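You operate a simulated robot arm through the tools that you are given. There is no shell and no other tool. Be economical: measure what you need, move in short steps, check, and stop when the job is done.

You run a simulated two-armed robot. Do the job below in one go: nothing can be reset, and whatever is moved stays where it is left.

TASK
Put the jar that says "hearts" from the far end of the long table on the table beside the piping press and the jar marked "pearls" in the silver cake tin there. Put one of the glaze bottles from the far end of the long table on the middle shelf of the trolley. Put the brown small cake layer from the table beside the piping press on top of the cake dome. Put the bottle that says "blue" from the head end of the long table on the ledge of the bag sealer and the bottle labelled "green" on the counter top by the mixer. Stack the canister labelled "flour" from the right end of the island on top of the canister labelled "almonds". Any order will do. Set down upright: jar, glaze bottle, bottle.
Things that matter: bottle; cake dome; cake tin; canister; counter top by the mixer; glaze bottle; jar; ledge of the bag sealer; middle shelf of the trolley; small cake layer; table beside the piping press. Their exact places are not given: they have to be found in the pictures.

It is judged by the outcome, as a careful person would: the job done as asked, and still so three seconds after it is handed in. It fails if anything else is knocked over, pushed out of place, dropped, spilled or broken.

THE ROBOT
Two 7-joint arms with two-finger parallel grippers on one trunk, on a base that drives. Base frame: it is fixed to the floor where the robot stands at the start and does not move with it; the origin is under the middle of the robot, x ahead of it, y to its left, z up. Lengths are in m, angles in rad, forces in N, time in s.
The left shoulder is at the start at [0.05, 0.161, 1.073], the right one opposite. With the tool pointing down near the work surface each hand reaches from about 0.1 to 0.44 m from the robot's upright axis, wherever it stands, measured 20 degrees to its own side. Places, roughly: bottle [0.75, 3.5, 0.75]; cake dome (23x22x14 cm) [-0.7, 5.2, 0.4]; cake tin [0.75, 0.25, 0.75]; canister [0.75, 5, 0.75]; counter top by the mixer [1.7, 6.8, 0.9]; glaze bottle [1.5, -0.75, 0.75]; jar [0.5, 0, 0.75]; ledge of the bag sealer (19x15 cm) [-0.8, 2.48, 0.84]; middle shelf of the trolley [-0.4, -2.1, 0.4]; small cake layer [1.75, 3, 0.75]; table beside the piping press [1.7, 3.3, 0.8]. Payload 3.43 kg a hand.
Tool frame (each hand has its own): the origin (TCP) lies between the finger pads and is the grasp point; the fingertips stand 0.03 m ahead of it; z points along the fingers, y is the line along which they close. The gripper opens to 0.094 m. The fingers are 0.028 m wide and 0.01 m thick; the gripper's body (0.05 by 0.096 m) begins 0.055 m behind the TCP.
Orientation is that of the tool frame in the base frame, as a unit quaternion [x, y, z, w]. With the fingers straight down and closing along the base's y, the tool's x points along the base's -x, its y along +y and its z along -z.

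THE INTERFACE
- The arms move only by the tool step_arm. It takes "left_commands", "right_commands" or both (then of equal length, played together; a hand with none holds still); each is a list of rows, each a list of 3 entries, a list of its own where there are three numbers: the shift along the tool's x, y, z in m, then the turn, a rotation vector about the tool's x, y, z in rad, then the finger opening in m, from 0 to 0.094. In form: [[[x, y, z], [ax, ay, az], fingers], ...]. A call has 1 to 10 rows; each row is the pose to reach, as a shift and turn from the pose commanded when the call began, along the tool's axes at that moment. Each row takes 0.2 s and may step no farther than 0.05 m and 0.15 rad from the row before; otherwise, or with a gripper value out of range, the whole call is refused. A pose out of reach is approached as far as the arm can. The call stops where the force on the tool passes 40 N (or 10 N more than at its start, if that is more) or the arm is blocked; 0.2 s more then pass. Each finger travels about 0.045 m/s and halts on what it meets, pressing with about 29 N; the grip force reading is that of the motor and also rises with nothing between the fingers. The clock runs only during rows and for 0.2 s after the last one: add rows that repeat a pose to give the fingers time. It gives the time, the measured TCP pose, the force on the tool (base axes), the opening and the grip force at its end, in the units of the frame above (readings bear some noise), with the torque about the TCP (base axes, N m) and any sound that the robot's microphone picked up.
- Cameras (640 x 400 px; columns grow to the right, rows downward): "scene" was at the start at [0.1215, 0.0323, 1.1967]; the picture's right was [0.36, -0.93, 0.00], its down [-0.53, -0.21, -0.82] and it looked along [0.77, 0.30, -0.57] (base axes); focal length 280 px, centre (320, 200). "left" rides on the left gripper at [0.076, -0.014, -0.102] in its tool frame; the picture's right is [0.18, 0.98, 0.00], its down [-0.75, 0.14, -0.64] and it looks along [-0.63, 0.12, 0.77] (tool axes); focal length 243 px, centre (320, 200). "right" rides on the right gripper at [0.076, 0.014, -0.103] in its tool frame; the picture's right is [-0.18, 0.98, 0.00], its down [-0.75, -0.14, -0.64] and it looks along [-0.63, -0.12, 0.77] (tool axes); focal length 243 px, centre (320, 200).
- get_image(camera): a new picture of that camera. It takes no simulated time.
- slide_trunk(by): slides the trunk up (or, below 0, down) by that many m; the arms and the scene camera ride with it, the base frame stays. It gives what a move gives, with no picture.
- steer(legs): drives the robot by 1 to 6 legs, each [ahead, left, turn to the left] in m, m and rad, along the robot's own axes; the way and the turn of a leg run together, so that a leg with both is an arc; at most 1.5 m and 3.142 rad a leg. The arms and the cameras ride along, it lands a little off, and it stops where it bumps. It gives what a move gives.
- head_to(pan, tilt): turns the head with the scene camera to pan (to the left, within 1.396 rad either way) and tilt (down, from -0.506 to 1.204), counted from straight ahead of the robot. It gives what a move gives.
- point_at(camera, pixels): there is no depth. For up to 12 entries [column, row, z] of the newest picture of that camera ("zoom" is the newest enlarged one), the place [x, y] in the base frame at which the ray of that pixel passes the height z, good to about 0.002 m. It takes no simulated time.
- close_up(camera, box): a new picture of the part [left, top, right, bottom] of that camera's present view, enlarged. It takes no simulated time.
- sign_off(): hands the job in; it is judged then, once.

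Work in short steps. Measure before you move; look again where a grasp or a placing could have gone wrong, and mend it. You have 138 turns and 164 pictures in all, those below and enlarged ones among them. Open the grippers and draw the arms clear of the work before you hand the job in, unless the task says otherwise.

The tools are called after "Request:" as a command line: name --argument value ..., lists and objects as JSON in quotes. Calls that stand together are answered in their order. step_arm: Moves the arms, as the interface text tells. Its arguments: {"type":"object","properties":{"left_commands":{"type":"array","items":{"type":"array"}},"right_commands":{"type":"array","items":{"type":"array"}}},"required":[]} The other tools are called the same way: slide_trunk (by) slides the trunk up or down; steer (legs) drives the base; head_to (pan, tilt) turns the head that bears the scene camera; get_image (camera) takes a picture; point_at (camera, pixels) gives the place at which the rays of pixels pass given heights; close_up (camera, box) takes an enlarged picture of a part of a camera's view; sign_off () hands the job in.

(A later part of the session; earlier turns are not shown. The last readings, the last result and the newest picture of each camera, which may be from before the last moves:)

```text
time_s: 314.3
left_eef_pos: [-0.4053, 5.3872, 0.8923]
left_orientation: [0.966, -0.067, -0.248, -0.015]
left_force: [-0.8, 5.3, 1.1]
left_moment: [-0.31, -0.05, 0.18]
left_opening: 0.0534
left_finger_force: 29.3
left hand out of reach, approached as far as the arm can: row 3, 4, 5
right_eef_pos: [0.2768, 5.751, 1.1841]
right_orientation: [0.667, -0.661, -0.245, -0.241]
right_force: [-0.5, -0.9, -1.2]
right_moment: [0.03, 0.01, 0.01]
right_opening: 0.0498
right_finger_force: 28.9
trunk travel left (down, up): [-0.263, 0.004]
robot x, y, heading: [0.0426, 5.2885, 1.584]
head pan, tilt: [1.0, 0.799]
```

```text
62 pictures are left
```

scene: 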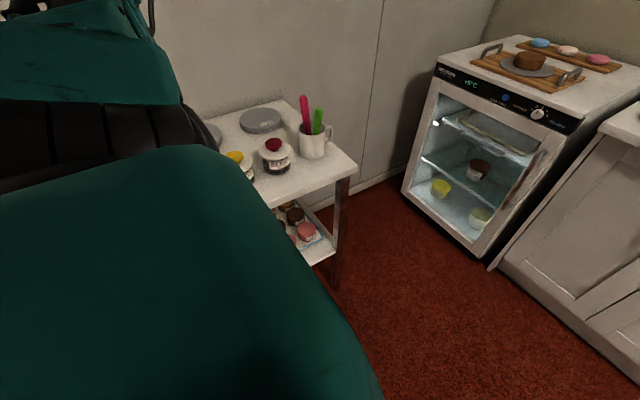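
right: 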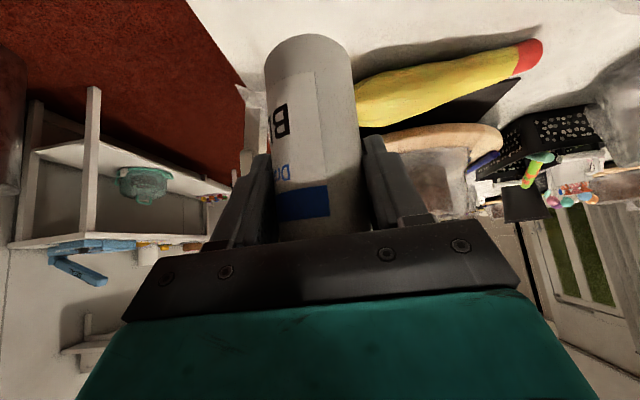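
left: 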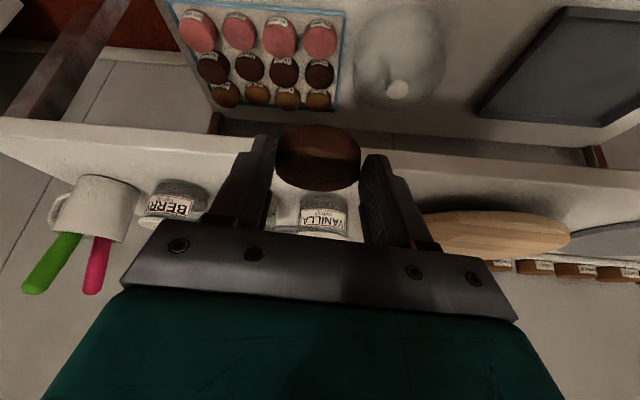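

All jars still stand. This view sees the knob at (399,88); triangulate it with the earlier scene ray, and measure the table edge.

Request:
point_at --camera "left" --pixels '[[399, 86, 0.46], [399, 86, 0.48], [399, 86, 0.5], [399, 86, 0.52], [399, 86, 0.54], [400, 157, 0.75], [400, 140, 0.72], [399, 5, 0.38], [352, 60, 0.38], [446, 55, 0.38], [470, 245, 0.75], [325, 220, 0.75]]'

Request:
close_up --camera "left" --box '[320, 0, 480, 120]'

```text
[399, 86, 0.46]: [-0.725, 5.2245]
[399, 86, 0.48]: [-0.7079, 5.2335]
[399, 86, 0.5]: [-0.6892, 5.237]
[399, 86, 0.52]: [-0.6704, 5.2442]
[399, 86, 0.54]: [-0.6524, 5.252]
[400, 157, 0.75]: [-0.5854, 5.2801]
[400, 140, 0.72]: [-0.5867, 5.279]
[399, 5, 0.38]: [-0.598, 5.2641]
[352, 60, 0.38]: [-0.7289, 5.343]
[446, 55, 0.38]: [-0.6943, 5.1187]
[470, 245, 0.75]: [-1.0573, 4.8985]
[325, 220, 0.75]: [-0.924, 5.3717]
```

```text
3.33 times, centred on (400, 60) of left
```

zoom: 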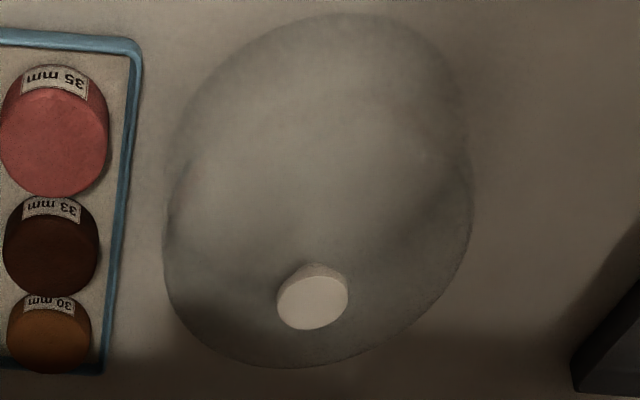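

Move the layer over the table-top strip at about (-0.64,5.33), correcting the yaw.

Request:
step_arm --left_commands '[[[-0.033, 0.014, 0.018], [-0.01, 0, -0.019], 0.04], [[-0.063, 0.028, 0.044], [-0.02, 0, -0.038], 0.04], [[-0.09, 0.043, 0.07], [-0.031, 0, -0.057], 0.04], [[-0.115, 0.058, 0.098], [-0.041, 0, -0.076], 0.04], [[-0.14, 0.072, 0.128], [-0.052, 0, -0.095], 0.04], [[-0.161, 0.086, 0.1587], [-0.062, 0, -0.114], 0.04], [[-0.161, 0.086, 0.1587], [-0.062, 0, -0.114], 0.04]]'

Request:
get_image --camera "left"

```text
time_s: 315.9
left_eef_pos: [-0.632, 5.3399, 0.8357]
left_orientation: [0.967, -0.002, -0.253, -0.009]
left_force: [7.3, 5.0, 19.1]
left_moment: [0.19, 0.12, -0.11]
left_opening: 0.0539
left_finger_force: 29.1
right_eef_pos: [0.2796, 5.751, 1.1826]
right_orientation: [0.667, -0.661, -0.245, -0.24]
right_force: [-0.1, 0.1, -1.6]
right_moment: [-0.02, 0.0, 0.0]
right_opening: 0.0499
right_finger_force: 29.4
trunk travel left (down, up): [-0.263, 0.004]
robot x, y, heading: [0.0415, 5.2875, 1.583]
head pan, tilt: [1.0, 0.799]
```

```text
60 pictures are left
```

left: 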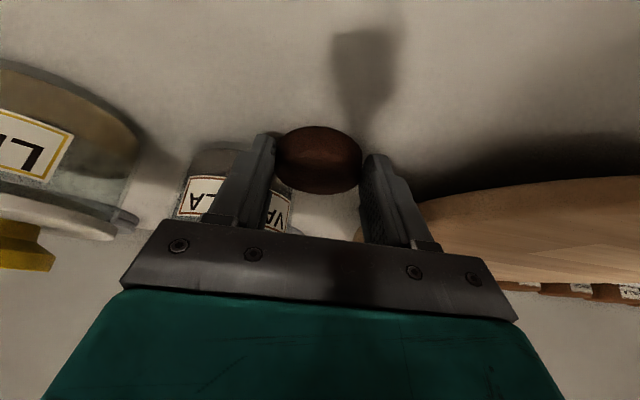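

The 19 N upward force shows the layer already touches: this table top is at z≈0.80. Ease up 4 mm, release, and back away.

Request:
step_arm --left_commands '[[[-0.002, 0, -0.004], [0, 0, 0], 0.04], [[-0.002, 0, -0.004], [0, 0, 0], 0.07], [[-0.002, 0, -0.004], [0, 0, 0], 0.08], [[-0.002, 0, -0.004], [0, 0, 0], 0.08]]'

Request:
step_arm --left_commands '[[[-0.005, 0, -0.04], [0, 0, 0], 0.08], [[-0.01, 0, -0.08], [0, 0, 0], 0.08], [[-0.01, 0, -0.12], [0, 0, 0], 0.08]]'

Request:
get_image --camera "left"

```text
time_s: 316.9
left_eef_pos: [-0.6336, 5.34, 0.8365]
left_orientation: [0.968, -0.002, -0.25, -0.007]
left_force: [0.3, 0.3, -0.4]
left_moment: [-0.05, -0.05, -0.06]
left_opening: 0.0795
left_finger_force: 0.0
right_eef_pos: [0.2763, 5.751, 1.1831]
right_orientation: [0.668, -0.661, -0.244, -0.241]
right_force: [-0.1, 0.2, -1.5]
right_moment: [-0.01, 0.0, -0.01]
right_opening: 0.0501
right_finger_force: 29.4
trunk travel left (down, up): [-0.263, 0.004]
robot x, y, heading: [0.041, 5.2864, 1.582]
head pan, tilt: [1.0, 0.799]
```

```text
time_s: 317.7
left_eef_pos: [-0.5825, 5.3382, 0.9462]
left_orientation: [0.968, -0.002, -0.25, -0.006]
left_force: [0.5, 0.4, 0.1]
left_moment: [-0.04, 0.02, -0.01]
left_opening: 0.0802
left_finger_force: 0.0
right_eef_pos: [0.278, 5.7517, 1.1814]
right_orientation: [0.667, -0.66, -0.245, -0.241]
right_force: [-0.5, 0.0, -1.7]
right_moment: [0.0, -0.02, -0.01]
right_opening: 0.05
right_finger_force: 28.5
trunk travel left (down, up): [-0.263, 0.004]
robot x, y, heading: [0.044, 5.2904, 1.581]
head pan, tilt: [1.0, 0.799]
```

```text
59 pictures are left
```

left: 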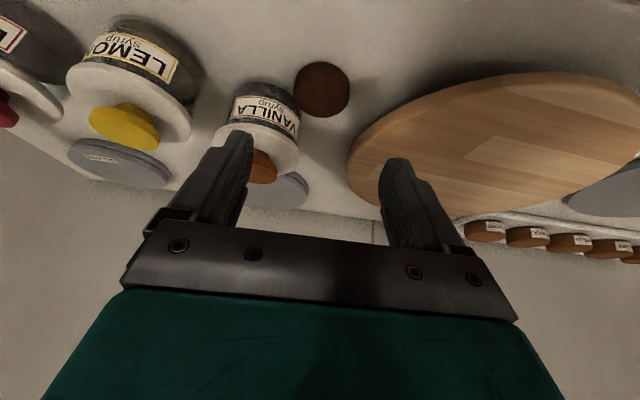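

Measure the layer and its neighbours at z≈0.80–0.83.

Request:
point_at --camera "left" --pixels '[[322, 88, 0.83], [295, 88, 0.83], [350, 88, 0.83], [322, 62, 0.83], [265, 82, 0.8], [230, 100, 0.8], [298, 100, 0.8], [350, 160, 0.83], [400, 110, 0.81], [322, 60, 0.8]]'

```text
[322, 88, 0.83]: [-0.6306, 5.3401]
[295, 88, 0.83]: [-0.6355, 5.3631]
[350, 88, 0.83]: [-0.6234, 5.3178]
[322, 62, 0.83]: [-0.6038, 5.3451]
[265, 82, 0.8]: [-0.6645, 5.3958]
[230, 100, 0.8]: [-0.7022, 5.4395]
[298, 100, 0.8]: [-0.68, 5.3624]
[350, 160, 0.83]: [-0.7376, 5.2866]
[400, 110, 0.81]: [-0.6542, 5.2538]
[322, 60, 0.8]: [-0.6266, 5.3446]
```

Layer at (-0.632,5.340). Re-tilt the hand to 0.95 at a pre-grasp 0.12 m back.

Request:
step_arm --left_commands '[[[0.02, 0, 0], [0, -0.11, 0], 0.075], [[0.04, 0, 0.002], [0, -0.22, 0], 0.075], [[0.06, 0, 0.004], [0, -0.34, 0], 0.075], [[0.0767, 0, 0.006], [0, -0.45, 0], 0.075], [[0.0767, 0, 0.006], [0, -0.45, 0], 0.075]]'

Request:
get_image --camera "left"

```text
time_s: 318.9
left_eef_pos: [-0.5187, 5.3374, 0.9019]
left_orientation: [0.887, -0.001, -0.461, -0.008]
left_force: [0.5, -0.5, -0.2]
left_moment: [-0.01, -0.02, -0.01]
left_opening: 0.0752
left_finger_force: 0.2
right_eef_pos: [0.2757, 5.7511, 1.1836]
right_orientation: [0.668, -0.66, -0.244, -0.24]
right_force: [0.1, 0.5, -2.0]
right_moment: [-0.03, 0.0, 0.01]
right_opening: 0.0502
right_finger_force: 28.8
trunk travel left (down, up): [-0.263, 0.004]
robot x, y, heading: [0.0404, 5.2888, 1.582]
head pan, tilt: [1.0, 0.799]
```

```text
58 pictures are left
```

left: 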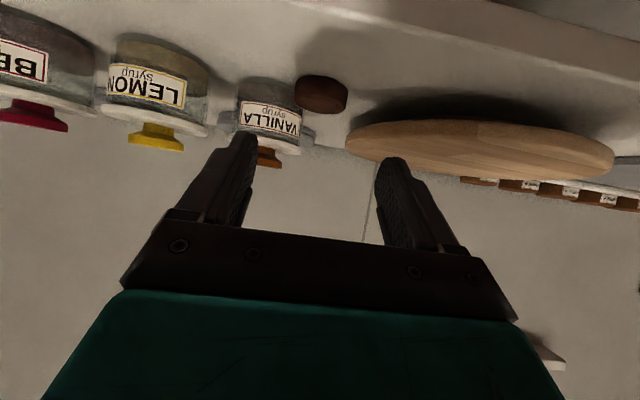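

Aligned. Advance 0.117 and close.

Request:
step_arm --left_commands '[[[0, -0.002, 0.04], [0, 0, 0], 0.072], [[0, -0.002, 0.08], [0, 0, 0], 0.072], [[0, -0.002, 0.117], [0, 0, 0], 0.072], [[0, -0.002, 0.117], [0, 0, 0], 0.04], [[0, -0.002, 0.117], [0, 0, 0], 0.04], [[0, -0.002, 0.117], [0, 0, 0], 0.04]]'

Request:
get_image --camera "left"

```text
time_s: 320.3
left_eef_pos: [-0.6152, 5.3428, 0.8326]
left_orientation: [0.888, -0.002, -0.459, -0.008]
left_force: [-0.7, 0.0, -0.3]
left_moment: [0.03, 0.01, -0.04]
left_opening: 0.0469
left_finger_force: 28.3
right_eef_pos: [0.2766, 5.7501, 1.1827]
right_orientation: [0.667, -0.661, -0.244, -0.242]
right_force: [0.4, 0.3, -1.0]
right_moment: [-0.02, -0.01, -0.02]
right_opening: 0.0501
right_finger_force: 28.9
trunk travel left (down, up): [-0.263, 0.004]
robot x, y, heading: [0.0452, 5.2873, 1.583]
head pan, tilt: [1.0, 0.799]
```

```text
57 pictures are left
```

left: 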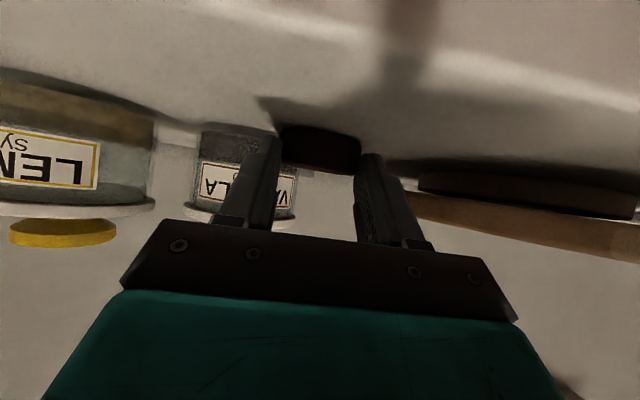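

Gripped (0.047). Lift, withdraw toward the robot and inspect.

Request:
step_arm --left_commands '[[[-0.025, 0, -0.017], [0, 0, 0], 0.035], [[-0.049, 0, -0.035], [0, 0, 0], 0.035], [[-0.03, 0, -0.068], [0, 0, 0], 0.035], [[-0.01, 0, -0.1], [0, 0, 0], 0.035], [[0.01, 0, -0.134], [0, 0, 0], 0.035], [[0.025, 0, -0.165], [0, 0, 0], 0.035]]'

Request:
get_image --camera "left"

Request:
head_to --pan 1.35 --tilt 0.6

Request:
get_image --camera "scene"

```text
time_s: 321.7
left_eef_pos: [-0.4665, 5.3378, 0.9115]
left_orientation: [0.888, 0.0, -0.46, -0.007]
left_force: [-1.1, 0.3, -0.9]
left_moment: [0.0, 0.0, 0.0]
left_opening: 0.035
left_finger_force: 0.0
right_eef_pos: [0.2776, 5.7512, 1.1835]
right_orientation: [0.668, -0.66, -0.245, -0.241]
right_force: [0.0, -0.5, -1.2]
right_moment: [-0.04, 0.01, -0.01]
right_opening: 0.0502
right_finger_force: 29.5
trunk travel left (down, up): [-0.263, 0.004]
robot x, y, heading: [0.0405, 5.2859, 1.584]
head pan, tilt: [1.0, 0.799]
```

```text
56 pictures are left
```

left: 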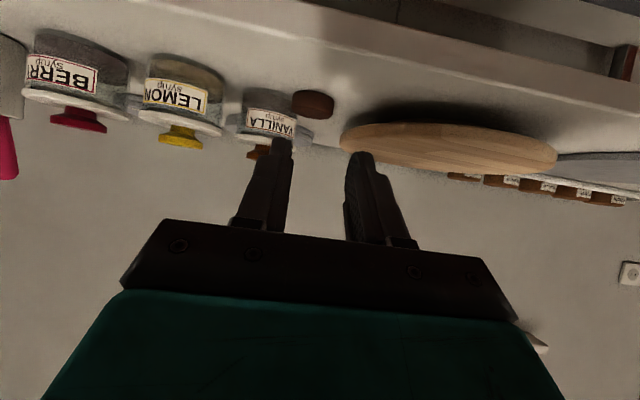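

```text
time_s: 322.6
left_eef_pos: [-0.4662, 5.3373, 0.9099]
left_orientation: [0.888, -0.001, -0.459, -0.007]
left_force: [0.4, 0.2, 0.1]
left_moment: [0.01, 0.06, -0.01]
left_opening: 0.0349
left_finger_force: 0.1
right_eef_pos: [0.2757, 5.7509, 1.1831]
right_orientation: [0.668, -0.66, -0.245, -0.241]
right_force: [-0.2, 0.2, -2.0]
right_moment: [-0.01, 0.01, 0.01]
right_opening: 0.0501
right_finger_force: 29.1
trunk travel left (down, up): [-0.263, 0.004]
robot x, y, heading: [0.0409, 5.2875, 1.587]
head pan, tilt: [1.349, 0.6]
```

```text
55 pictures are left
```

scene: 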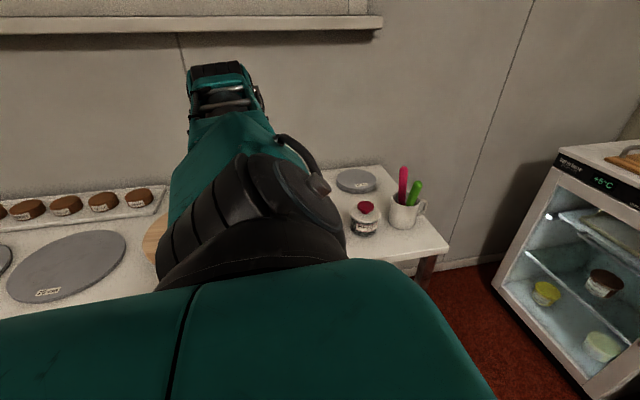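

The layer slipped out in front of the tips and still lies flat on the table. Re-measure it.

Request:
close_up --camera "left" --box '[240, 60, 400, 160]'

Request:
point_at --camera "left" --pixels '[[313, 112, 0.83], [313, 112, 0.82], [313, 90, 0.8], [293, 103, 0.815], [333, 103, 0.815], [300, 112, 0.8]]'

```text
4.00 times, centred on (320, 110) of left
```

zoom: 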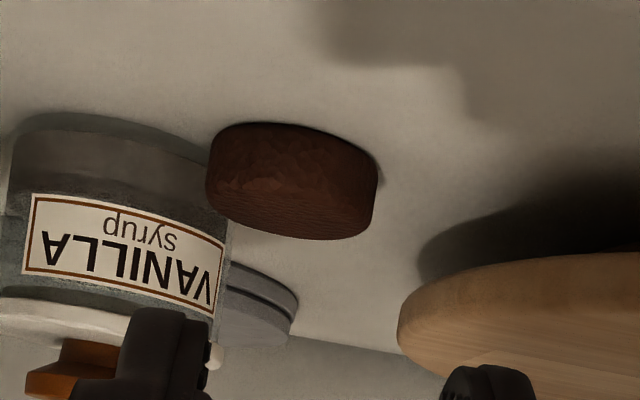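

```text
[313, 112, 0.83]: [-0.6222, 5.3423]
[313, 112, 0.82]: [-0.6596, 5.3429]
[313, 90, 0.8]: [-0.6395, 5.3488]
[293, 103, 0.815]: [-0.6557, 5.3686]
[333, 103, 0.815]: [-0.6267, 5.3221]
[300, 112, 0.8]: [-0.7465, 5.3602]
```

Layer is now ≈(-0.667,5.343), beside the vanilla jar. I'll regrasp with the hand yawed 0.8 rad so the fingers pass clear of the jar; go to pre-grasp.

Request:
step_arm --left_commands '[[[-0.01, 0.01, 0.02], [0.109, 0, 0.077], 0.07], [[-0.021, 0.02, 0.041], [0.218, 0, 0.154], 0.07], [[-0.031, 0.03, 0.061], [0.327, 0, 0.231], 0.07], [[-0.042, 0.04, 0.082], [0.436, 0, 0.307], 0.07], [[-0.052, 0.05, 0.102], [0.545, 0, 0.384], 0.07], [[-0.0627, 0.06, 0.1227], [0.654, 0, 0.461], 0.07], [[-0.0627, 0.06, 0.1227], [0.654, 0, 0.461], 0.07]]'

Request:
get_image --camera "left"

```text
time_s: 324.2
left_eef_pos: [-0.5758, 5.3069, 0.8767]
left_orientation: [0.816, -0.346, -0.426, -0.183]
left_force: [0.0, 0.1, -0.2]
left_moment: [0.01, 0.0, 0.01]
left_opening: 0.0699
left_finger_force: 0.0
left hand out of reach, approached as far as the arm can: row 4, 5, 6, 7
right_eef_pos: [0.2765, 5.7501, 1.1842]
right_orientation: [0.667, -0.66, -0.246, -0.242]
right_force: [0.5, 0.3, -1.2]
right_moment: [-0.02, -0.03, 0.03]
right_opening: 0.05
right_finger_force: 28.8
trunk travel left (down, up): [-0.263, 0.004]
robot x, y, heading: [0.0418, 5.2856, 1.581]
head pan, tilt: [1.349, 0.6]
```

```text
53 pictures are left
```

left: 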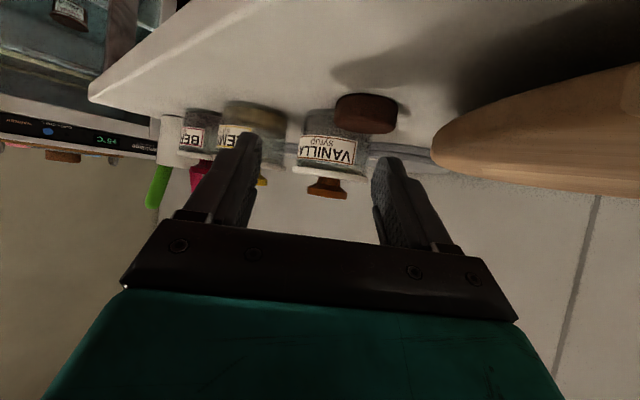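

Reached yaw -0.8 but short. Measure the layer from here, then shift the base back 0.12 m for room.

Request:
point_at --camera "left" --pixels '[[367, 93, 0.8], [335, 112, 0.815], [398, 112, 0.815], [367, 122, 0.83], [330, 118, 0.8], [318, 110, 0.8]]'

Request:
steer --legs '[[-0.12, 0, 0]]'

```text
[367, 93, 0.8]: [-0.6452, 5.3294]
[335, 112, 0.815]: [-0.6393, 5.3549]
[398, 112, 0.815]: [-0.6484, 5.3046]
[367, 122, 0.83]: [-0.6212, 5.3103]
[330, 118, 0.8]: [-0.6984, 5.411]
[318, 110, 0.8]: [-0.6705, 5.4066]
```

```text
time_s: 325.4
left_eef_pos: [-0.5743, 5.183, 0.8778]
left_orientation: [0.817, -0.342, -0.428, -0.182]
left_force: [0.4, -0.9, 0.3]
left_moment: [-0.01, 0.02, 0.0]
left_opening: 0.0699
left_finger_force: 0.0
right_eef_pos: [0.2753, 5.6323, 1.1832]
right_orientation: [0.67, -0.658, -0.246, -0.241]
right_force: [0.2, -0.4, -0.8]
right_moment: [0.02, 0.01, -0.01]
right_opening: 0.0499
right_finger_force: 28.9
trunk travel left (down, up): [-0.263, 0.004]
robot x, y, heading: [0.0418, 5.1693, 1.59]
head pan, tilt: [1.349, 0.6]
```

Layer centre ≈ (-0.665,5.346). Move to pre-grasp with the new base position.

Request:
step_arm --left_commands '[[[-0.02, -0.016, 0.021], [0, 0, 0], 0.066], [[-0.04, -0.033, 0.042], [0, 0, 0], 0.066], [[-0.0616, -0.049, 0.064], [0, 0, 0], 0.066], [[-0.0616, -0.049, 0.064], [0, 0, 0], 0.066]]'

Request:
get_image --camera "left"

```text
time_s: 326.4
left_eef_pos: [-0.6032, 5.2814, 0.8915]
left_orientation: [0.817, -0.343, -0.427, -0.182]
left_force: [0.5, -0.4, 0.3]
left_moment: [-0.01, -0.01, 0.0]
left_opening: 0.0661
left_finger_force: 0.0
right_eef_pos: [0.2749, 5.6329, 1.1833]
right_orientation: [0.67, -0.658, -0.246, -0.24]
right_force: [0.1, 0.0, -1.6]
right_moment: [0.01, 0.04, 0.01]
right_opening: 0.0499
right_finger_force: 28.8
trunk travel left (down, up): [-0.263, 0.004]
robot x, y, heading: [0.0474, 5.1689, 1.589]
head pan, tilt: [1.349, 0.6]
```

```text
52 pictures are left
```

left: 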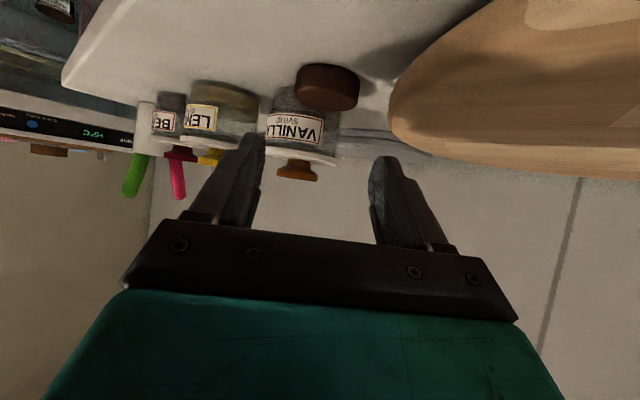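

Quick re-measure from this closer view.

Request:
point_at --camera "left" --pixels '[[327, 64, 0.8], [327, 100, 0.83], [296, 85, 0.815], [359, 88, 0.815]]'

```text
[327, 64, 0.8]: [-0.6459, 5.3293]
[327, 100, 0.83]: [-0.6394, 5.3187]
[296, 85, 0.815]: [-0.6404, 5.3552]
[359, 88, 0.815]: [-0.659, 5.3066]
```

By apparent width the layer centre is ≈(-0.663,5.344), consistent. Advance and close.

Request:
step_arm --left_commands '[[[0.001, 0, 0.035], [0, 0, 0], 0.066], [[0.002, 0, 0.07], [0, 0, 0], 0.066], [[0.0027, 0, 0.0969], [0, 0, 0], 0.066], [[0.0027, 0, 0.0969], [0, 0, 0], 0.04], [[0.0027, 0, 0.0969], [0, 0, 0], 0.04], [[0.0027, 0, 0.0969], [0, 0, 0], 0.04]]'

Request:
get_image --camera "left"

```text
time_s: 327.8
left_eef_pos: [-0.6567, 5.3365, 0.8347]
left_orientation: [0.817, -0.343, -0.426, -0.183]
left_force: [-0.6, 0.8, -0.1]
left_moment: [0.0, -0.02, 0.02]
left_opening: 0.0526
left_finger_force: 28.8
right_eef_pos: [0.2759, 5.6331, 1.1837]
right_orientation: [0.67, -0.658, -0.246, -0.24]
right_force: [-0.7, 0.1, -0.8]
right_moment: [0.02, 0.02, -0.02]
right_opening: 0.0503
right_finger_force: 28.7
trunk travel left (down, up): [-0.263, 0.004]
robot x, y, heading: [0.0453, 5.1693, 1.593]
head pan, tilt: [1.349, 0.6]
```

```text
51 pictures are left
```

left: 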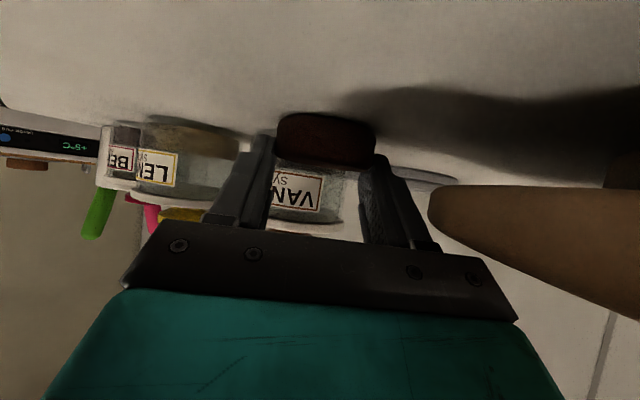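

Full-diameter grip (0.0526). Lift and withdraw.

Request:
step_arm --left_commands '[[[-0.025, 0, -0.017], [0, 0, 0], 0.035], [[-0.049, 0, -0.034], [0, 0, 0], 0.035], [[-0.026, 0, -0.067], [0, 0, 0], 0.035], [[-0.003, 0, -0.1], [0, 0, 0], 0.035], [[0.02, 0, -0.132], [0, 0, 0], 0.035]]'

Request:
get_image --camera "left"

```text
time_s: 329.0
left_eef_pos: [-0.5743, 5.2514, 0.8964]
left_orientation: [0.817, -0.343, -0.426, -0.182]
left_force: [0.3, 0.4, 0.6]
left_moment: [-0.01, 0.02, 0.02]
left_opening: 0.053
left_finger_force: 28.8
right_eef_pos: [0.2741, 5.633, 1.1841]
right_orientation: [0.67, -0.658, -0.246, -0.24]
right_force: [-0.3, -0.6, -2.2]
right_moment: [-0.01, -0.01, 0.03]
right_opening: 0.0501
right_finger_force: 28.4
trunk travel left (down, up): [-0.263, 0.004]
robot x, y, heading: [0.0431, 5.1652, 1.584]
head pan, tilt: [1.349, 0.6]
heard: snap
```

```text
50 pictures are left
```

left: 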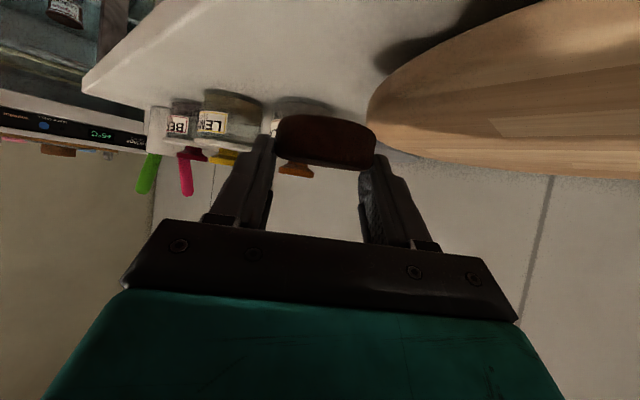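

A "snap" was heard but the layer is held and all items in view look intact. Pull the hand out over the aisle and yaw it back to face the wall.

Request:
step_arm --left_commands '[[[0.01, -0.018, -0.015], [-0.109, 0, -0.076], 0.035], [[0.02, -0.037, -0.029], [-0.219, 0, -0.152], 0.035], [[0.031, -0.055, -0.044], [-0.328, 0, -0.228], 0.035], [[0.041, -0.074, -0.059], [-0.438, 0, -0.305], 0.035], [[0.051, -0.092, -0.073], [-0.547, 0, -0.381], 0.035], [[0.0613, -0.1104, -0.0881], [-0.657, 0, -0.457], 0.035], [[0.0613, -0.1104, -0.0881], [-0.657, 0, -0.457], 0.035]]'

Request:
get_image --camera "left"

Request:
get_image --camera "right"

```text
time_s: 330.8
left_eef_pos: [-0.4388, 5.3228, 0.9212]
left_orientation: [0.874, 0.046, -0.475, -0.095]
left_force: [-0.2, -0.8, 0.4]
left_moment: [0.02, -0.02, -0.03]
left_opening: 0.0528
left_finger_force: 28.9
left hand out of reach, approached as far as the arm can: row 2, 3, 4, 5, 6, 7
right_eef_pos: [0.2743, 5.6313, 1.1836]
right_orientation: [0.67, -0.658, -0.246, -0.241]
right_force: [0.3, -1.6, -1.1]
right_moment: [-0.02, 0.03, -0.01]
right_opening: 0.0501
right_finger_force: 29.5
trunk travel left (down, up): [-0.263, 0.004]
robot x, y, heading: [0.043, 5.1709, 1.584]
head pan, tilt: [1.349, 0.6]
stopped in row 7 (left hand): the arm was blocked; the commanded pose is now the measured one
```

```text
49 pictures are left
```

left: 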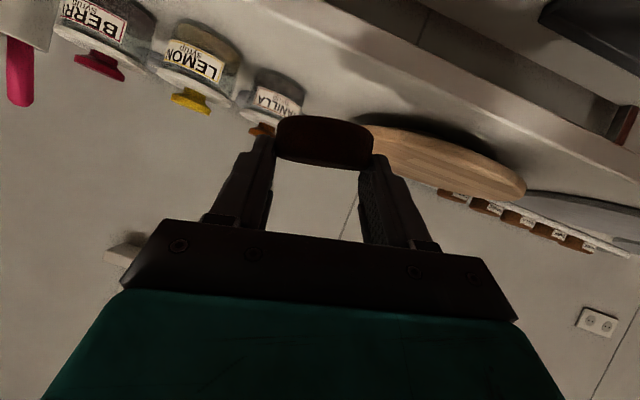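

```text
48 pictures are left
```

right: 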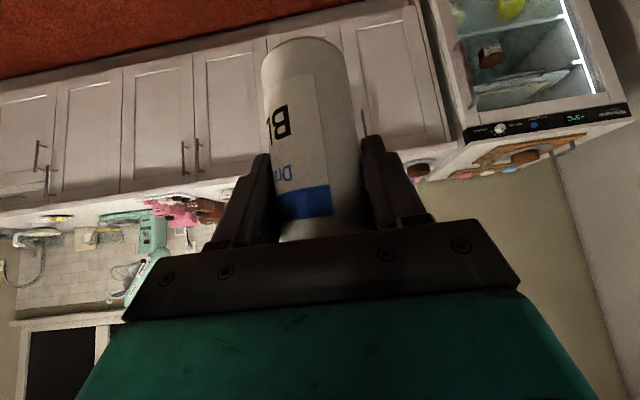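

The arm gets cramped near the body, so I'll use the base instead: shift the base right/back, then extend the arm again and level the hand.

Request:
steer --legs '[[-0.08, -0.1, 0]]'

Request:
step_arm --left_commands '[[[-0.02, 0, 0.03], [-0.04, 0.007, 0.058], 0.035], [[-0.04, 0, 0.06], [-0.08, 0.014, 0.116], 0.035], [[-0.0545, 0.001, 0.0839], [-0.118, 0.02, 0.173], 0.035], [[-0.0545, 0.001, 0.0839], [-0.118, 0.02, 0.173], 0.035]]'

```text
time_s: 332.4
left_eef_pos: [-0.3337, 5.2467, 0.9206]
left_orientation: [0.874, 0.045, -0.474, -0.095]
left_force: [0.1, -0.3, -0.5]
left_moment: [0.02, -0.01, 0.0]
left_opening: 0.0526
left_finger_force: 28.7
right_eef_pos: [0.3803, 5.5547, 1.1842]
right_orientation: [0.668, -0.66, -0.245, -0.241]
right_force: [0.0, -0.5, -1.2]
right_moment: [-0.02, 0.01, 0.0]
right_opening: 0.05
right_finger_force: 29.1
trunk travel left (down, up): [-0.263, 0.004]
robot x, y, heading: [0.1496, 5.0912, 1.586]
head pan, tilt: [1.349, 0.6]
```

```text
time_s: 333.4
left_eef_pos: [-0.4348, 5.2454, 0.9208]
left_orientation: [0.884, -0.004, -0.468, -0.003]
left_force: [0.2, 0.1, 0.3]
left_moment: [0.0, 0.0, 0.0]
left_opening: 0.0526
left_finger_force: 29.0
right_eef_pos: [0.379, 5.5542, 1.1828]
right_orientation: [0.669, -0.659, -0.245, -0.241]
right_force: [0.0, -0.7, -1.7]
right_moment: [-0.01, -0.01, -0.01]
right_opening: 0.0499
right_finger_force: 28.6
trunk travel left (down, up): [-0.263, 0.004]
robot x, y, heading: [0.1482, 5.09, 1.585]
head pan, tilt: [1.349, 0.6]
```

Level again (tilt 0.97). Shift left 5 cm, lower the trunk fully, and view the knob with the hand camera.

Request:
steer --legs '[[0, 0.04, 0]]'

Request:
slide_trunk --by -0.26

Request:
get_image --camera "left"

Request:
close_up --camera "left" --box '[220, 0, 420, 120]'

```text
time_s: 334.4
left_eef_pos: [-0.4724, 5.245, 0.9201]
left_orientation: [0.884, -0.003, -0.467, -0.002]
left_force: [-0.4, 0.0, -0.1]
left_moment: [0.01, 0.01, -0.01]
left_opening: 0.0528
left_finger_force: 28.8
right_eef_pos: [0.3401, 5.5534, 1.1832]
right_orientation: [0.669, -0.659, -0.245, -0.241]
right_force: [-0.3, 0.0, -2.6]
right_moment: [-0.01, 0.03, -0.04]
right_opening: 0.05
right_finger_force: 29.3
trunk travel left (down, up): [-0.263, 0.004]
robot x, y, heading: [0.1058, 5.089, 1.585]
head pan, tilt: [1.349, 0.6]
```

```text
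time_s: 337.1
left_eef_pos: [-0.4739, 5.2443, 0.6585]
left_orientation: [0.884, -0.004, -0.468, -0.003]
left_force: [0.2, 0.5, -0.3]
left_moment: [-0.03, 0.03, 0.01]
left_opening: 0.0527
left_finger_force: 29.3
right_eef_pos: [0.3404, 5.5542, 0.9229]
right_orientation: [0.67, -0.658, -0.246, -0.24]
right_force: [0.1, 0.0, -0.9]
right_moment: [0.01, 0.03, 0.02]
right_opening: 0.0499
right_finger_force: 29.1
trunk travel left (down, up): [-0.003, 0.264]
robot x, y, heading: [0.1045, 5.0898, 1.589]
head pan, tilt: [1.349, 0.6]
```

```text
47 pictures are left
```

left: 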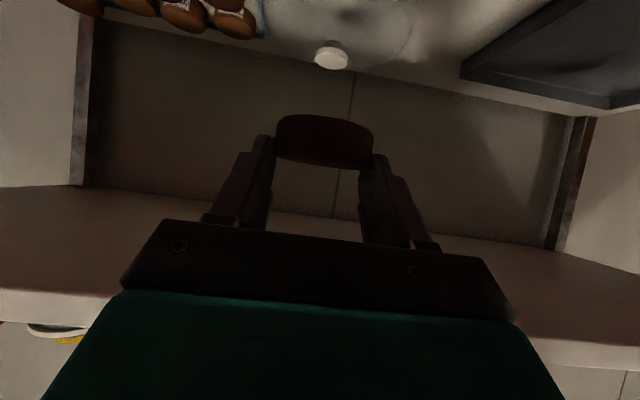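

```text
3.20 times, centred on (320, 60) of left
```

zoom: 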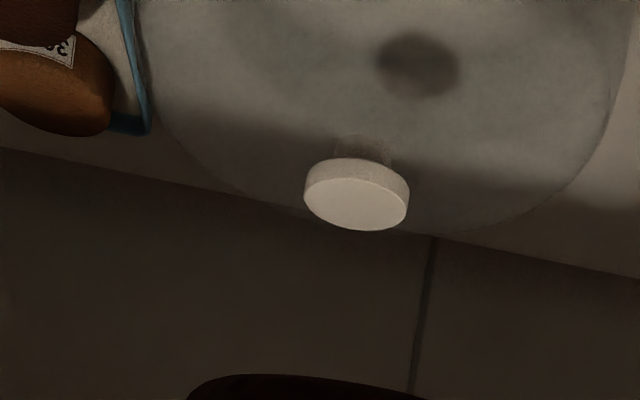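

Triangulate the knob top with this shallower ray.

Request:
point_at --camera "left" --pixels '[[331, 61.6, 0.48], [331, 61.6, 0.49], [331, 61.6, 0.5], [331, 61.6, 0.51], [331, 61.6, 0.52], [315, 58, 0.5], [348, 65, 0.5]]'

```text
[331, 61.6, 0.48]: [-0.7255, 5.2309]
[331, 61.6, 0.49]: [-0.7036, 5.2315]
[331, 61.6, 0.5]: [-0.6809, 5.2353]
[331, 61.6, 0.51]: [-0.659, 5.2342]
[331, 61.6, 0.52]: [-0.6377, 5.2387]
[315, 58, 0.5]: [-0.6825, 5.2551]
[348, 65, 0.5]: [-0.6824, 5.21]
```

Knob top ≈ (-0.717,5.232), z≈0.483. Lower/extend the arm to z≈0.56, then slide the base 0.14 m toward the shelf and check.

Request:
step_arm --left_commands '[[[0.008, 0.003, 0.033], [0, 0, 0], 0.035], [[0.016, 0.006, 0.065], [0, 0, 0], 0.035], [[0.023, 0.009, 0.098], [0, 0, 0], 0.035], [[0.0309, 0.0123, 0.1298], [0, 0, 0], 0.035], [[0.0309, 0.0123, 0.1298], [0, 0, 0], 0.035]]'

Request:
steer --legs '[[0, 0.135, 0]]'

Request:
get_image --camera "left"

```text
time_s: 338.2
left_eef_pos: [-0.5635, 5.2301, 0.5599]
left_orientation: [0.884, -0.003, -0.468, -0.002]
left_force: [0.2, 0.2, -0.7]
left_moment: [0.02, -0.03, 0.02]
left_opening: 0.0526
left_finger_force: 28.4
right_eef_pos: [0.3425, 5.5535, 0.9223]
right_orientation: [0.67, -0.658, -0.246, -0.241]
right_force: [0.4, 0.5, -1.1]
right_moment: [0.01, 0.01, 0.04]
right_opening: 0.0498
right_finger_force: 28.9
trunk travel left (down, up): [-0.003, 0.264]
robot x, y, heading: [0.1107, 5.0899, 1.589]
head pan, tilt: [1.349, 0.6]
```

```text
time_s: 339.8
left_eef_pos: [-0.6374, 5.2291, 0.5571]
left_orientation: [0.892, -0.008, -0.453, -0.006]
left_force: [1.3, -0.1, -0.5]
left_moment: [0.0, -0.02, 0.01]
left_opening: 0.0526
left_finger_force: 29.1
right_eef_pos: [0.2497, 5.5516, 0.9208]
right_orientation: [0.669, -0.659, -0.249, -0.238]
right_force: [0.1, 0.2, -2.2]
right_moment: [0.03, -0.02, -0.01]
right_opening: 0.0503
right_finger_force: 28.9
trunk travel left (down, up): [-0.003, 0.264]
robot x, y, heading: [0.0149, 5.0888, 1.586]
head pan, tilt: [1.349, 0.6]
stopped in leg 1: the robot was blocked; the commanded pose is now the measured one
```

```text
45 pictures are left
```

left: 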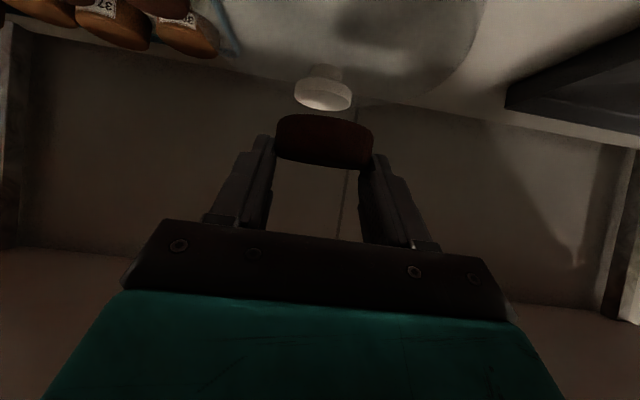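

The base was blocked—probably the forearm against the table edge. Back off 2 cm and look at what touches.

Request:
steer --legs '[[0, -0.025, 0]]'

Request:
head_to --pan 1.39 --tilt 0.75

Request:
get_image --camera "scene"

```text
time_s: 340.7
left_eef_pos: [-0.6158, 5.2307, 0.5509]
left_orientation: [0.893, -0.006, -0.451, -0.003]
left_force: [0.2, 1.0, -0.8]
left_moment: [-0.02, 0.05, 0.01]
left_opening: 0.0528
left_finger_force: 28.8
right_eef_pos: [0.2709, 5.5531, 0.9237]
right_orientation: [0.67, -0.658, -0.246, -0.24]
right_force: [-0.5, -0.1, -1.0]
right_moment: [0.02, -0.03, 0.0]
right_opening: 0.05
right_finger_force: 28.4
trunk travel left (down, up): [-0.003, 0.264]
robot x, y, heading: [0.0412, 5.0883, 1.591]
head pan, tilt: [1.349, 0.6]
```

```text
time_s: 341.4
left_eef_pos: [-0.6147, 5.2297, 0.5489]
left_orientation: [0.893, -0.006, -0.45, -0.003]
left_force: [-0.5, 0.7, -1.3]
left_moment: [0.01, 0.0, 0.0]
left_opening: 0.0526
left_finger_force: 29.2
right_eef_pos: [0.2709, 5.5532, 0.9234]
right_orientation: [0.67, -0.658, -0.245, -0.24]
right_force: [-1.0, -0.3, -1.7]
right_moment: [-0.01, -0.01, -0.02]
right_opening: 0.05
right_finger_force: 28.7
trunk travel left (down, up): [-0.003, 0.264]
robot x, y, heading: [0.0424, 5.0876, 1.59]
head pan, tilt: [1.389, 0.75]
```

```text
44 pictures are left
```

scene: 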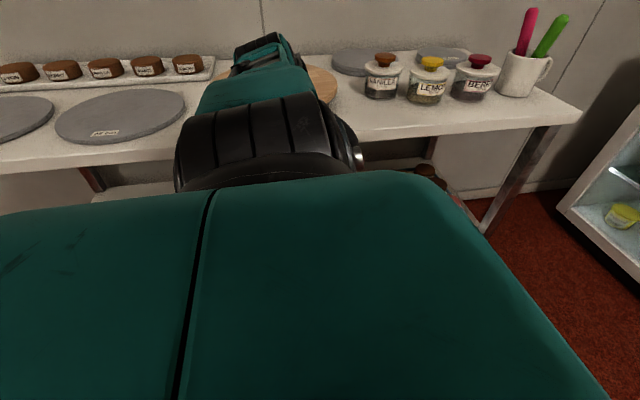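

The elbow passes over the table edge. Since the dome's top looks flat around the knob, I only need x≈-0.665 (beside the knob). Shift the base back along -y so the elbow swings away, then push in 4 cm.

Request:
steer --legs '[[-0.12, -0.02, 0]]'

Request:
step_arm --left_commands '[[[0, -0.04, 0], [0, -0.02, 0], 0.035], [[0, -0.08, 0], [0, -0.035, 0], 0.035], [[0, -0.12, 0], [0, -0.035, 0], 0.035], [[0, -0.12, 0], [0, -0.035, 0], 0.035]]'

Request:
steer --legs '[[0, 0.065, 0]]'

Request:
get_image --camera "left"

```text
time_s: 342.6
left_eef_pos: [-0.5933, 5.1089, 0.5502]
left_orientation: [0.893, -0.008, -0.45, -0.005]
left_force: [0.2, -0.1, -0.5]
left_moment: [-0.01, -0.02, 0.01]
left_opening: 0.053
left_finger_force: 28.8
right_eef_pos: [0.2935, 5.4318, 0.9233]
right_orientation: [0.669, -0.659, -0.245, -0.24]
right_force: [-0.6, 0.2, -1.0]
right_moment: [0.02, -0.01, 0.02]
right_opening: 0.0497
right_finger_force: 29.5
trunk travel left (down, up): [-0.003, 0.264]
robot x, y, heading: [0.061, 4.9688, 1.589]
head pan, tilt: [1.389, 0.75]
```

```text
time_s: 343.6
left_eef_pos: [-0.5933, 5.2308, 0.5532]
left_orientation: [0.885, -0.008, -0.466, -0.005]
left_force: [0.1, 1.1, -0.3]
left_moment: [0.02, 0.0, -0.01]
left_opening: 0.0528
left_finger_force: 28.8
right_eef_pos: [0.2932, 5.4318, 0.9228]
right_orientation: [0.67, -0.658, -0.246, -0.24]
right_force: [0.2, -0.2, -1.3]
right_moment: [-0.01, -0.01, 0.0]
right_opening: 0.05
right_finger_force: 29.3
trunk travel left (down, up): [-0.003, 0.264]
robot x, y, heading: [0.0609, 4.9673, 1.588]
head pan, tilt: [1.389, 0.75]
```

```text
time_s: 344.8
left_eef_pos: [-0.6294, 5.2306, 0.5531]
left_orientation: [0.888, -0.01, -0.46, -0.007]
left_force: [0.9, -1.1, 0.6]
left_moment: [-0.03, 0.02, -0.02]
left_opening: 0.0524
left_finger_force: 29.3
right_eef_pos: [0.2479, 5.4302, 0.9231]
right_orientation: [0.67, -0.658, -0.248, -0.239]
right_force: [0.0, -0.4, -1.2]
right_moment: [-0.04, -0.07, -0.01]
right_opening: 0.0501
right_finger_force: 28.6
trunk travel left (down, up): [-0.003, 0.264]
robot x, y, heading: [0.0128, 4.9695, 1.589]
head pan, tilt: [1.389, 0.75]
stopped in leg 1: the robot was blocked; the commanded pose is now the measured one
```

```text
43 pictures are left
```

left: 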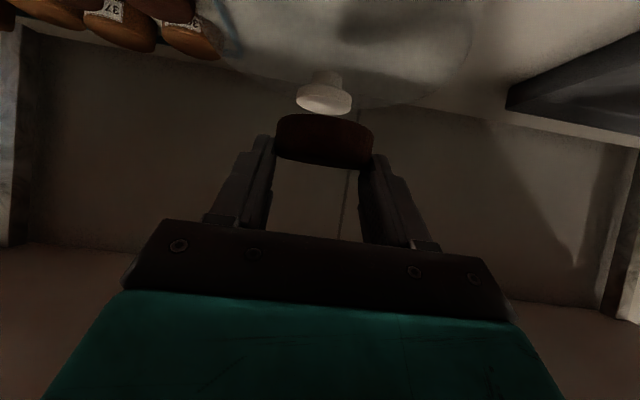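

Blocked at the same base position, with the layer centre now at x≈-0.64 over the dome's front top. I'll set it down here gently on the flat glass, then nudge it against the knob.

Request:
step_arm --left_commands '[[[0.0212, 0, 0.015], [0, 0, 0], 0.035], [[0.0424, 0, 0.03], [0, 0, 0], 0.035], [[0.0457, 0, 0.0323], [0, 0, 0], 0.035], [[0.049, 0, 0.0346], [0, 0, 0], 0.035], [[0.049, 0, 0.0346], [0, 0, 0], 0.035]]'

Request:
get_image --camera "left"

```text
time_s: 346.0
left_eef_pos: [-0.6325, 5.2324, 0.4916]
left_orientation: [0.888, -0.011, -0.46, -0.008]
left_force: [2.2, 2.1, 18.8]
left_moment: [0.06, 0.3, 0.01]
left_opening: 0.0531
left_finger_force: 29.2
right_eef_pos: [0.2443, 5.4296, 0.9232]
right_orientation: [0.67, -0.658, -0.247, -0.24]
right_force: [0.4, 0.5, -1.7]
right_moment: [-0.01, 0.01, 0.02]
right_opening: 0.0501
right_finger_force: 28.9
trunk travel left (down, up): [-0.003, 0.264]
robot x, y, heading: [0.0141, 4.9681, 1.587]
head pan, tilt: [1.389, 0.75]
```

```text
42 pictures are left
```

left: 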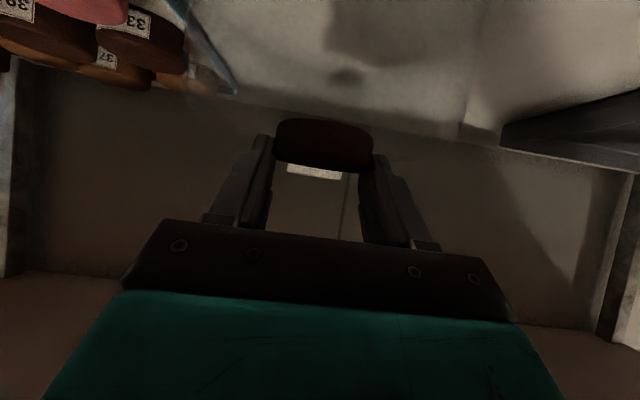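

Contact at TCP 0.492 means the glass top there is flat at ≈0.457. Release, withdraw with the base, close the fingers for nudging, and look.

Request:
step_arm --left_commands '[[[-0.002, 0, -0.0015], [0, 0, 0], 0.035], [[-0.002, 0, -0.0015], [0, 0, 0], 0.06], [[-0.002, 0, -0.0015], [0, 0, 0], 0.068], [[-0.002, 0, -0.0015], [0, 0, 0], 0.068]]'

Request:
steer --legs '[[0, -0.07, 0]]'

Request:
step_arm --left_commands '[[[0, 0, 0], [0, 0, 0], 0.04], [[0, 0, 0], [0, 0, 0], 0.02], [[0, 0, 0], [0, 0, 0], 0.0], [[0, 0, 0], [0, 0, 0], 0.0], [[0, 0, 0], [0, 0, 0], 0.0]]'

Request:
get_image --camera "left"

```text
time_s: 347.0
left_eef_pos: [-0.6317, 5.2307, 0.4902]
left_orientation: [0.89, -0.012, -0.457, -0.007]
left_force: [0.2, 0.2, -0.7]
left_moment: [0.0, 0.02, -0.02]
left_opening: 0.0678
left_finger_force: 0.1
right_eef_pos: [0.2448, 5.4304, 0.9226]
right_orientation: [0.67, -0.657, -0.247, -0.24]
right_force: [-0.2, -0.9, -1.5]
right_moment: [-0.01, 0.01, -0.02]
right_opening: 0.0501
right_finger_force: 28.9
trunk travel left (down, up): [-0.003, 0.264]
robot x, y, heading: [0.0131, 4.968, 1.587]
head pan, tilt: [1.389, 0.75]
```

```text
time_s: 348.3
left_eef_pos: [-0.5626, 5.2324, 0.4912]
left_orientation: [0.889, -0.012, -0.458, -0.007]
left_force: [0.4, -0.6, -0.5]
left_moment: [0.01, 0.02, 0.02]
left_opening: 0.068
left_finger_force: 0.1
right_eef_pos: [0.3137, 5.4317, 0.9237]
right_orientation: [0.67, -0.658, -0.246, -0.24]
right_force: [-0.3, 0.3, -2.1]
right_moment: [0.02, 0.04, 0.02]
right_opening: 0.0498
right_finger_force: 29.1
trunk travel left (down, up): [-0.003, 0.264]
robot x, y, heading: [0.0826, 4.97, 1.589]
head pan, tilt: [1.389, 0.75]
```

```text
time_s: 349.5
left_eef_pos: [-0.5622, 5.2328, 0.4902]
left_orientation: [0.889, -0.012, -0.458, -0.007]
left_force: [-0.4, -0.6, 0.3]
left_moment: [-0.01, -0.01, 0.02]
left_opening: 0.0
left_finger_force: 29.0
right_eef_pos: [0.3143, 5.4316, 0.9233]
right_orientation: [0.67, -0.658, -0.246, -0.241]
right_force: [-0.4, 0.2, -1.1]
right_moment: [0.05, 0.0, 0.0]
right_opening: 0.0498
right_finger_force: 28.8
trunk travel left (down, up): [-0.003, 0.264]
robot x, y, heading: [0.0807, 4.9705, 1.588]
head pan, tilt: [1.389, 0.75]
```

```text
41 pictures are left
```

left: 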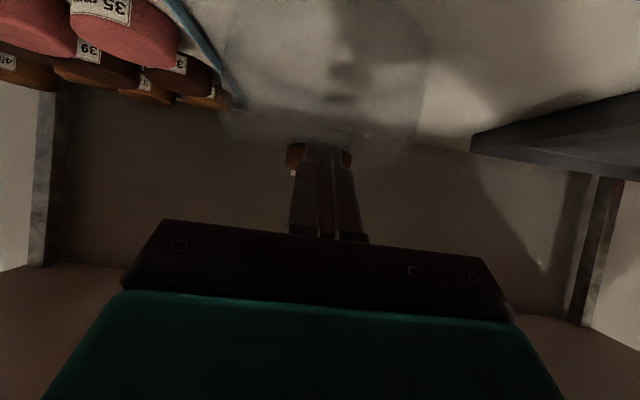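

The layer rests flat on the dome top. Nudge it ~2 cm toward the knob using the base, withdraw, and look.

Request:
steer --legs '[[0, 0.04, 0], [0, -0.1, 0]]'

Request:
get_image --camera "left"

Request:
close_up --camera "left" --box '[220, 60, 420, 185]'

```text
time_s: 351.7
left_eef_pos: [-0.5022, 5.2329, 0.4899]
left_orientation: [0.889, -0.011, -0.458, -0.007]
left_force: [-1.1, 0.5, 0.0]
left_moment: [-0.02, -0.01, 0.02]
left_opening: 0.0
left_finger_force: 29.3
right_eef_pos: [0.3729, 5.4325, 0.9218]
right_orientation: [0.67, -0.658, -0.246, -0.24]
right_force: [0.5, -0.1, -1.2]
right_moment: [0.03, 0.01, 0.01]
right_opening: 0.05
right_finger_force: 29.3
trunk travel left (down, up): [-0.003, 0.264]
robot x, y, heading: [0.1401, 4.9665, 1.59]
head pan, tilt: [1.389, 0.75]
```

```text
40 pictures are left
```

left: 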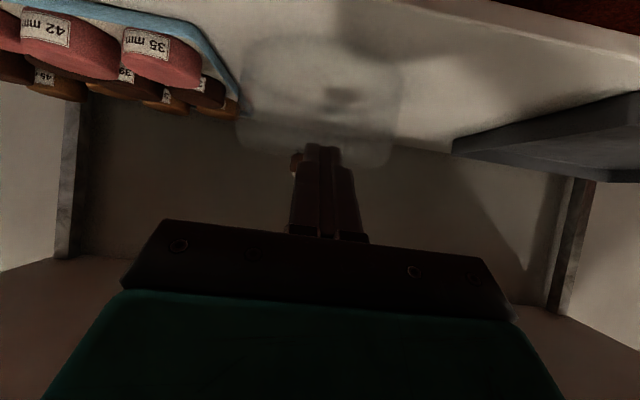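

```text
3.20 times, centred on (320, 122) of left
```

zoom: 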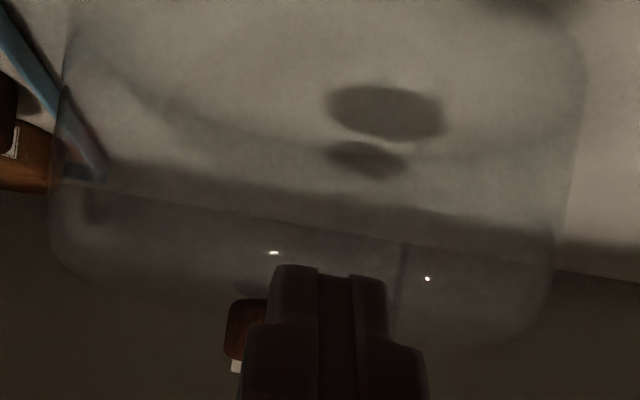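

The layer lies on the dome top against the knob. Now go to the bag sealer: raise the trunk, turn to face -x, strafe down the aisle to y≈2.2 and look.

Request:
slide_trunk --by 0.26

Request:
steer --legs '[[0, -0.03, 0], [0, 0, 1.553], [0.22, 0, 0], [0, 1.4, 0], [0, 1.36, 0]]'

Request:
head_to --pan -0.3 --tilt 0.6

Request:
get_image --camera "scene"

Request:
get_image --camera "right"

```text
time_s: 354.3
left_eef_pos: [-0.503, 5.2329, 0.7506]
left_orientation: [0.889, -0.011, -0.458, -0.007]
left_force: [-0.4, 0.0, 1.1]
left_moment: [-0.01, -0.02, -0.04]
left_opening: 0.0
left_finger_force: 29.4
right_eef_pos: [0.3731, 5.4334, 1.1821]
right_orientation: [0.67, -0.658, -0.246, -0.241]
right_force: [0.6, -0.2, -2.4]
right_moment: [0.03, -0.01, -0.01]
right_opening: 0.0499
right_finger_force: 29.1
trunk travel left (down, up): [-0.263, 0.004]
robot x, y, heading: [0.1415, 4.9708, 1.588]
head pan, tilt: [1.389, 0.75]
```

```text
time_s: 384.1
left_eef_pos: [-0.252, 1.5645, 0.7492]
left_orientation: [0.63, 0.627, -0.325, 0.322]
left_force: [-0.8, 0.6, -0.3]
left_moment: [0.02, -0.01, -0.01]
left_opening: 0.0
left_finger_force: 28.8
right_eef_pos: [-0.4688, 2.4352, 1.1832]
right_orientation: [0.939, 0.019, -0.343, 0.008]
right_force: [0.3, 0.1, -1.5]
right_moment: [-0.01, -0.02, -0.02]
right_opening: 0.0501
right_finger_force: 29.2
trunk travel left (down, up): [-0.263, 0.004]
robot x, y, heading: [-0.0046, 2.2142, -3.101]
head pan, tilt: [1.389, 0.75]
```

```text
time_s: 385.9
left_eef_pos: [-0.2525, 1.5644, 0.7506]
left_orientation: [0.63, 0.627, -0.324, 0.323]
left_force: [-0.3, -0.4, -0.1]
left_moment: [0.01, -0.02, -0.02]
left_opening: 0.0002
left_finger_force: 29.2
right_eef_pos: [-0.4701, 2.4369, 1.1841]
right_orientation: [0.939, 0.019, -0.343, 0.008]
right_force: [0.3, -0.7, -1.0]
right_moment: [0.0, -0.02, 0.01]
right_opening: 0.0501
right_finger_force: 28.8
trunk travel left (down, up): [-0.263, 0.004]
robot x, y, heading: [-0.0011, 2.215, -3.104]
head pan, tilt: [-0.3, 0.6]
```

```text
38 pictures are left
```

scene: 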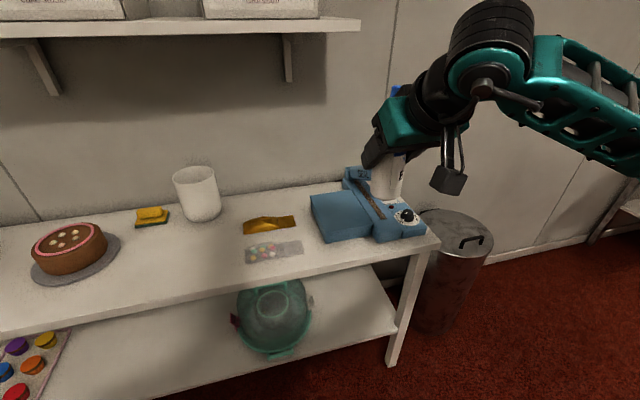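

```text
37 pictures are left
```

right: 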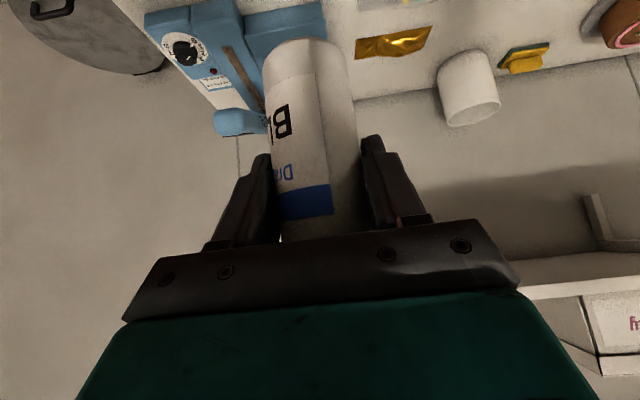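

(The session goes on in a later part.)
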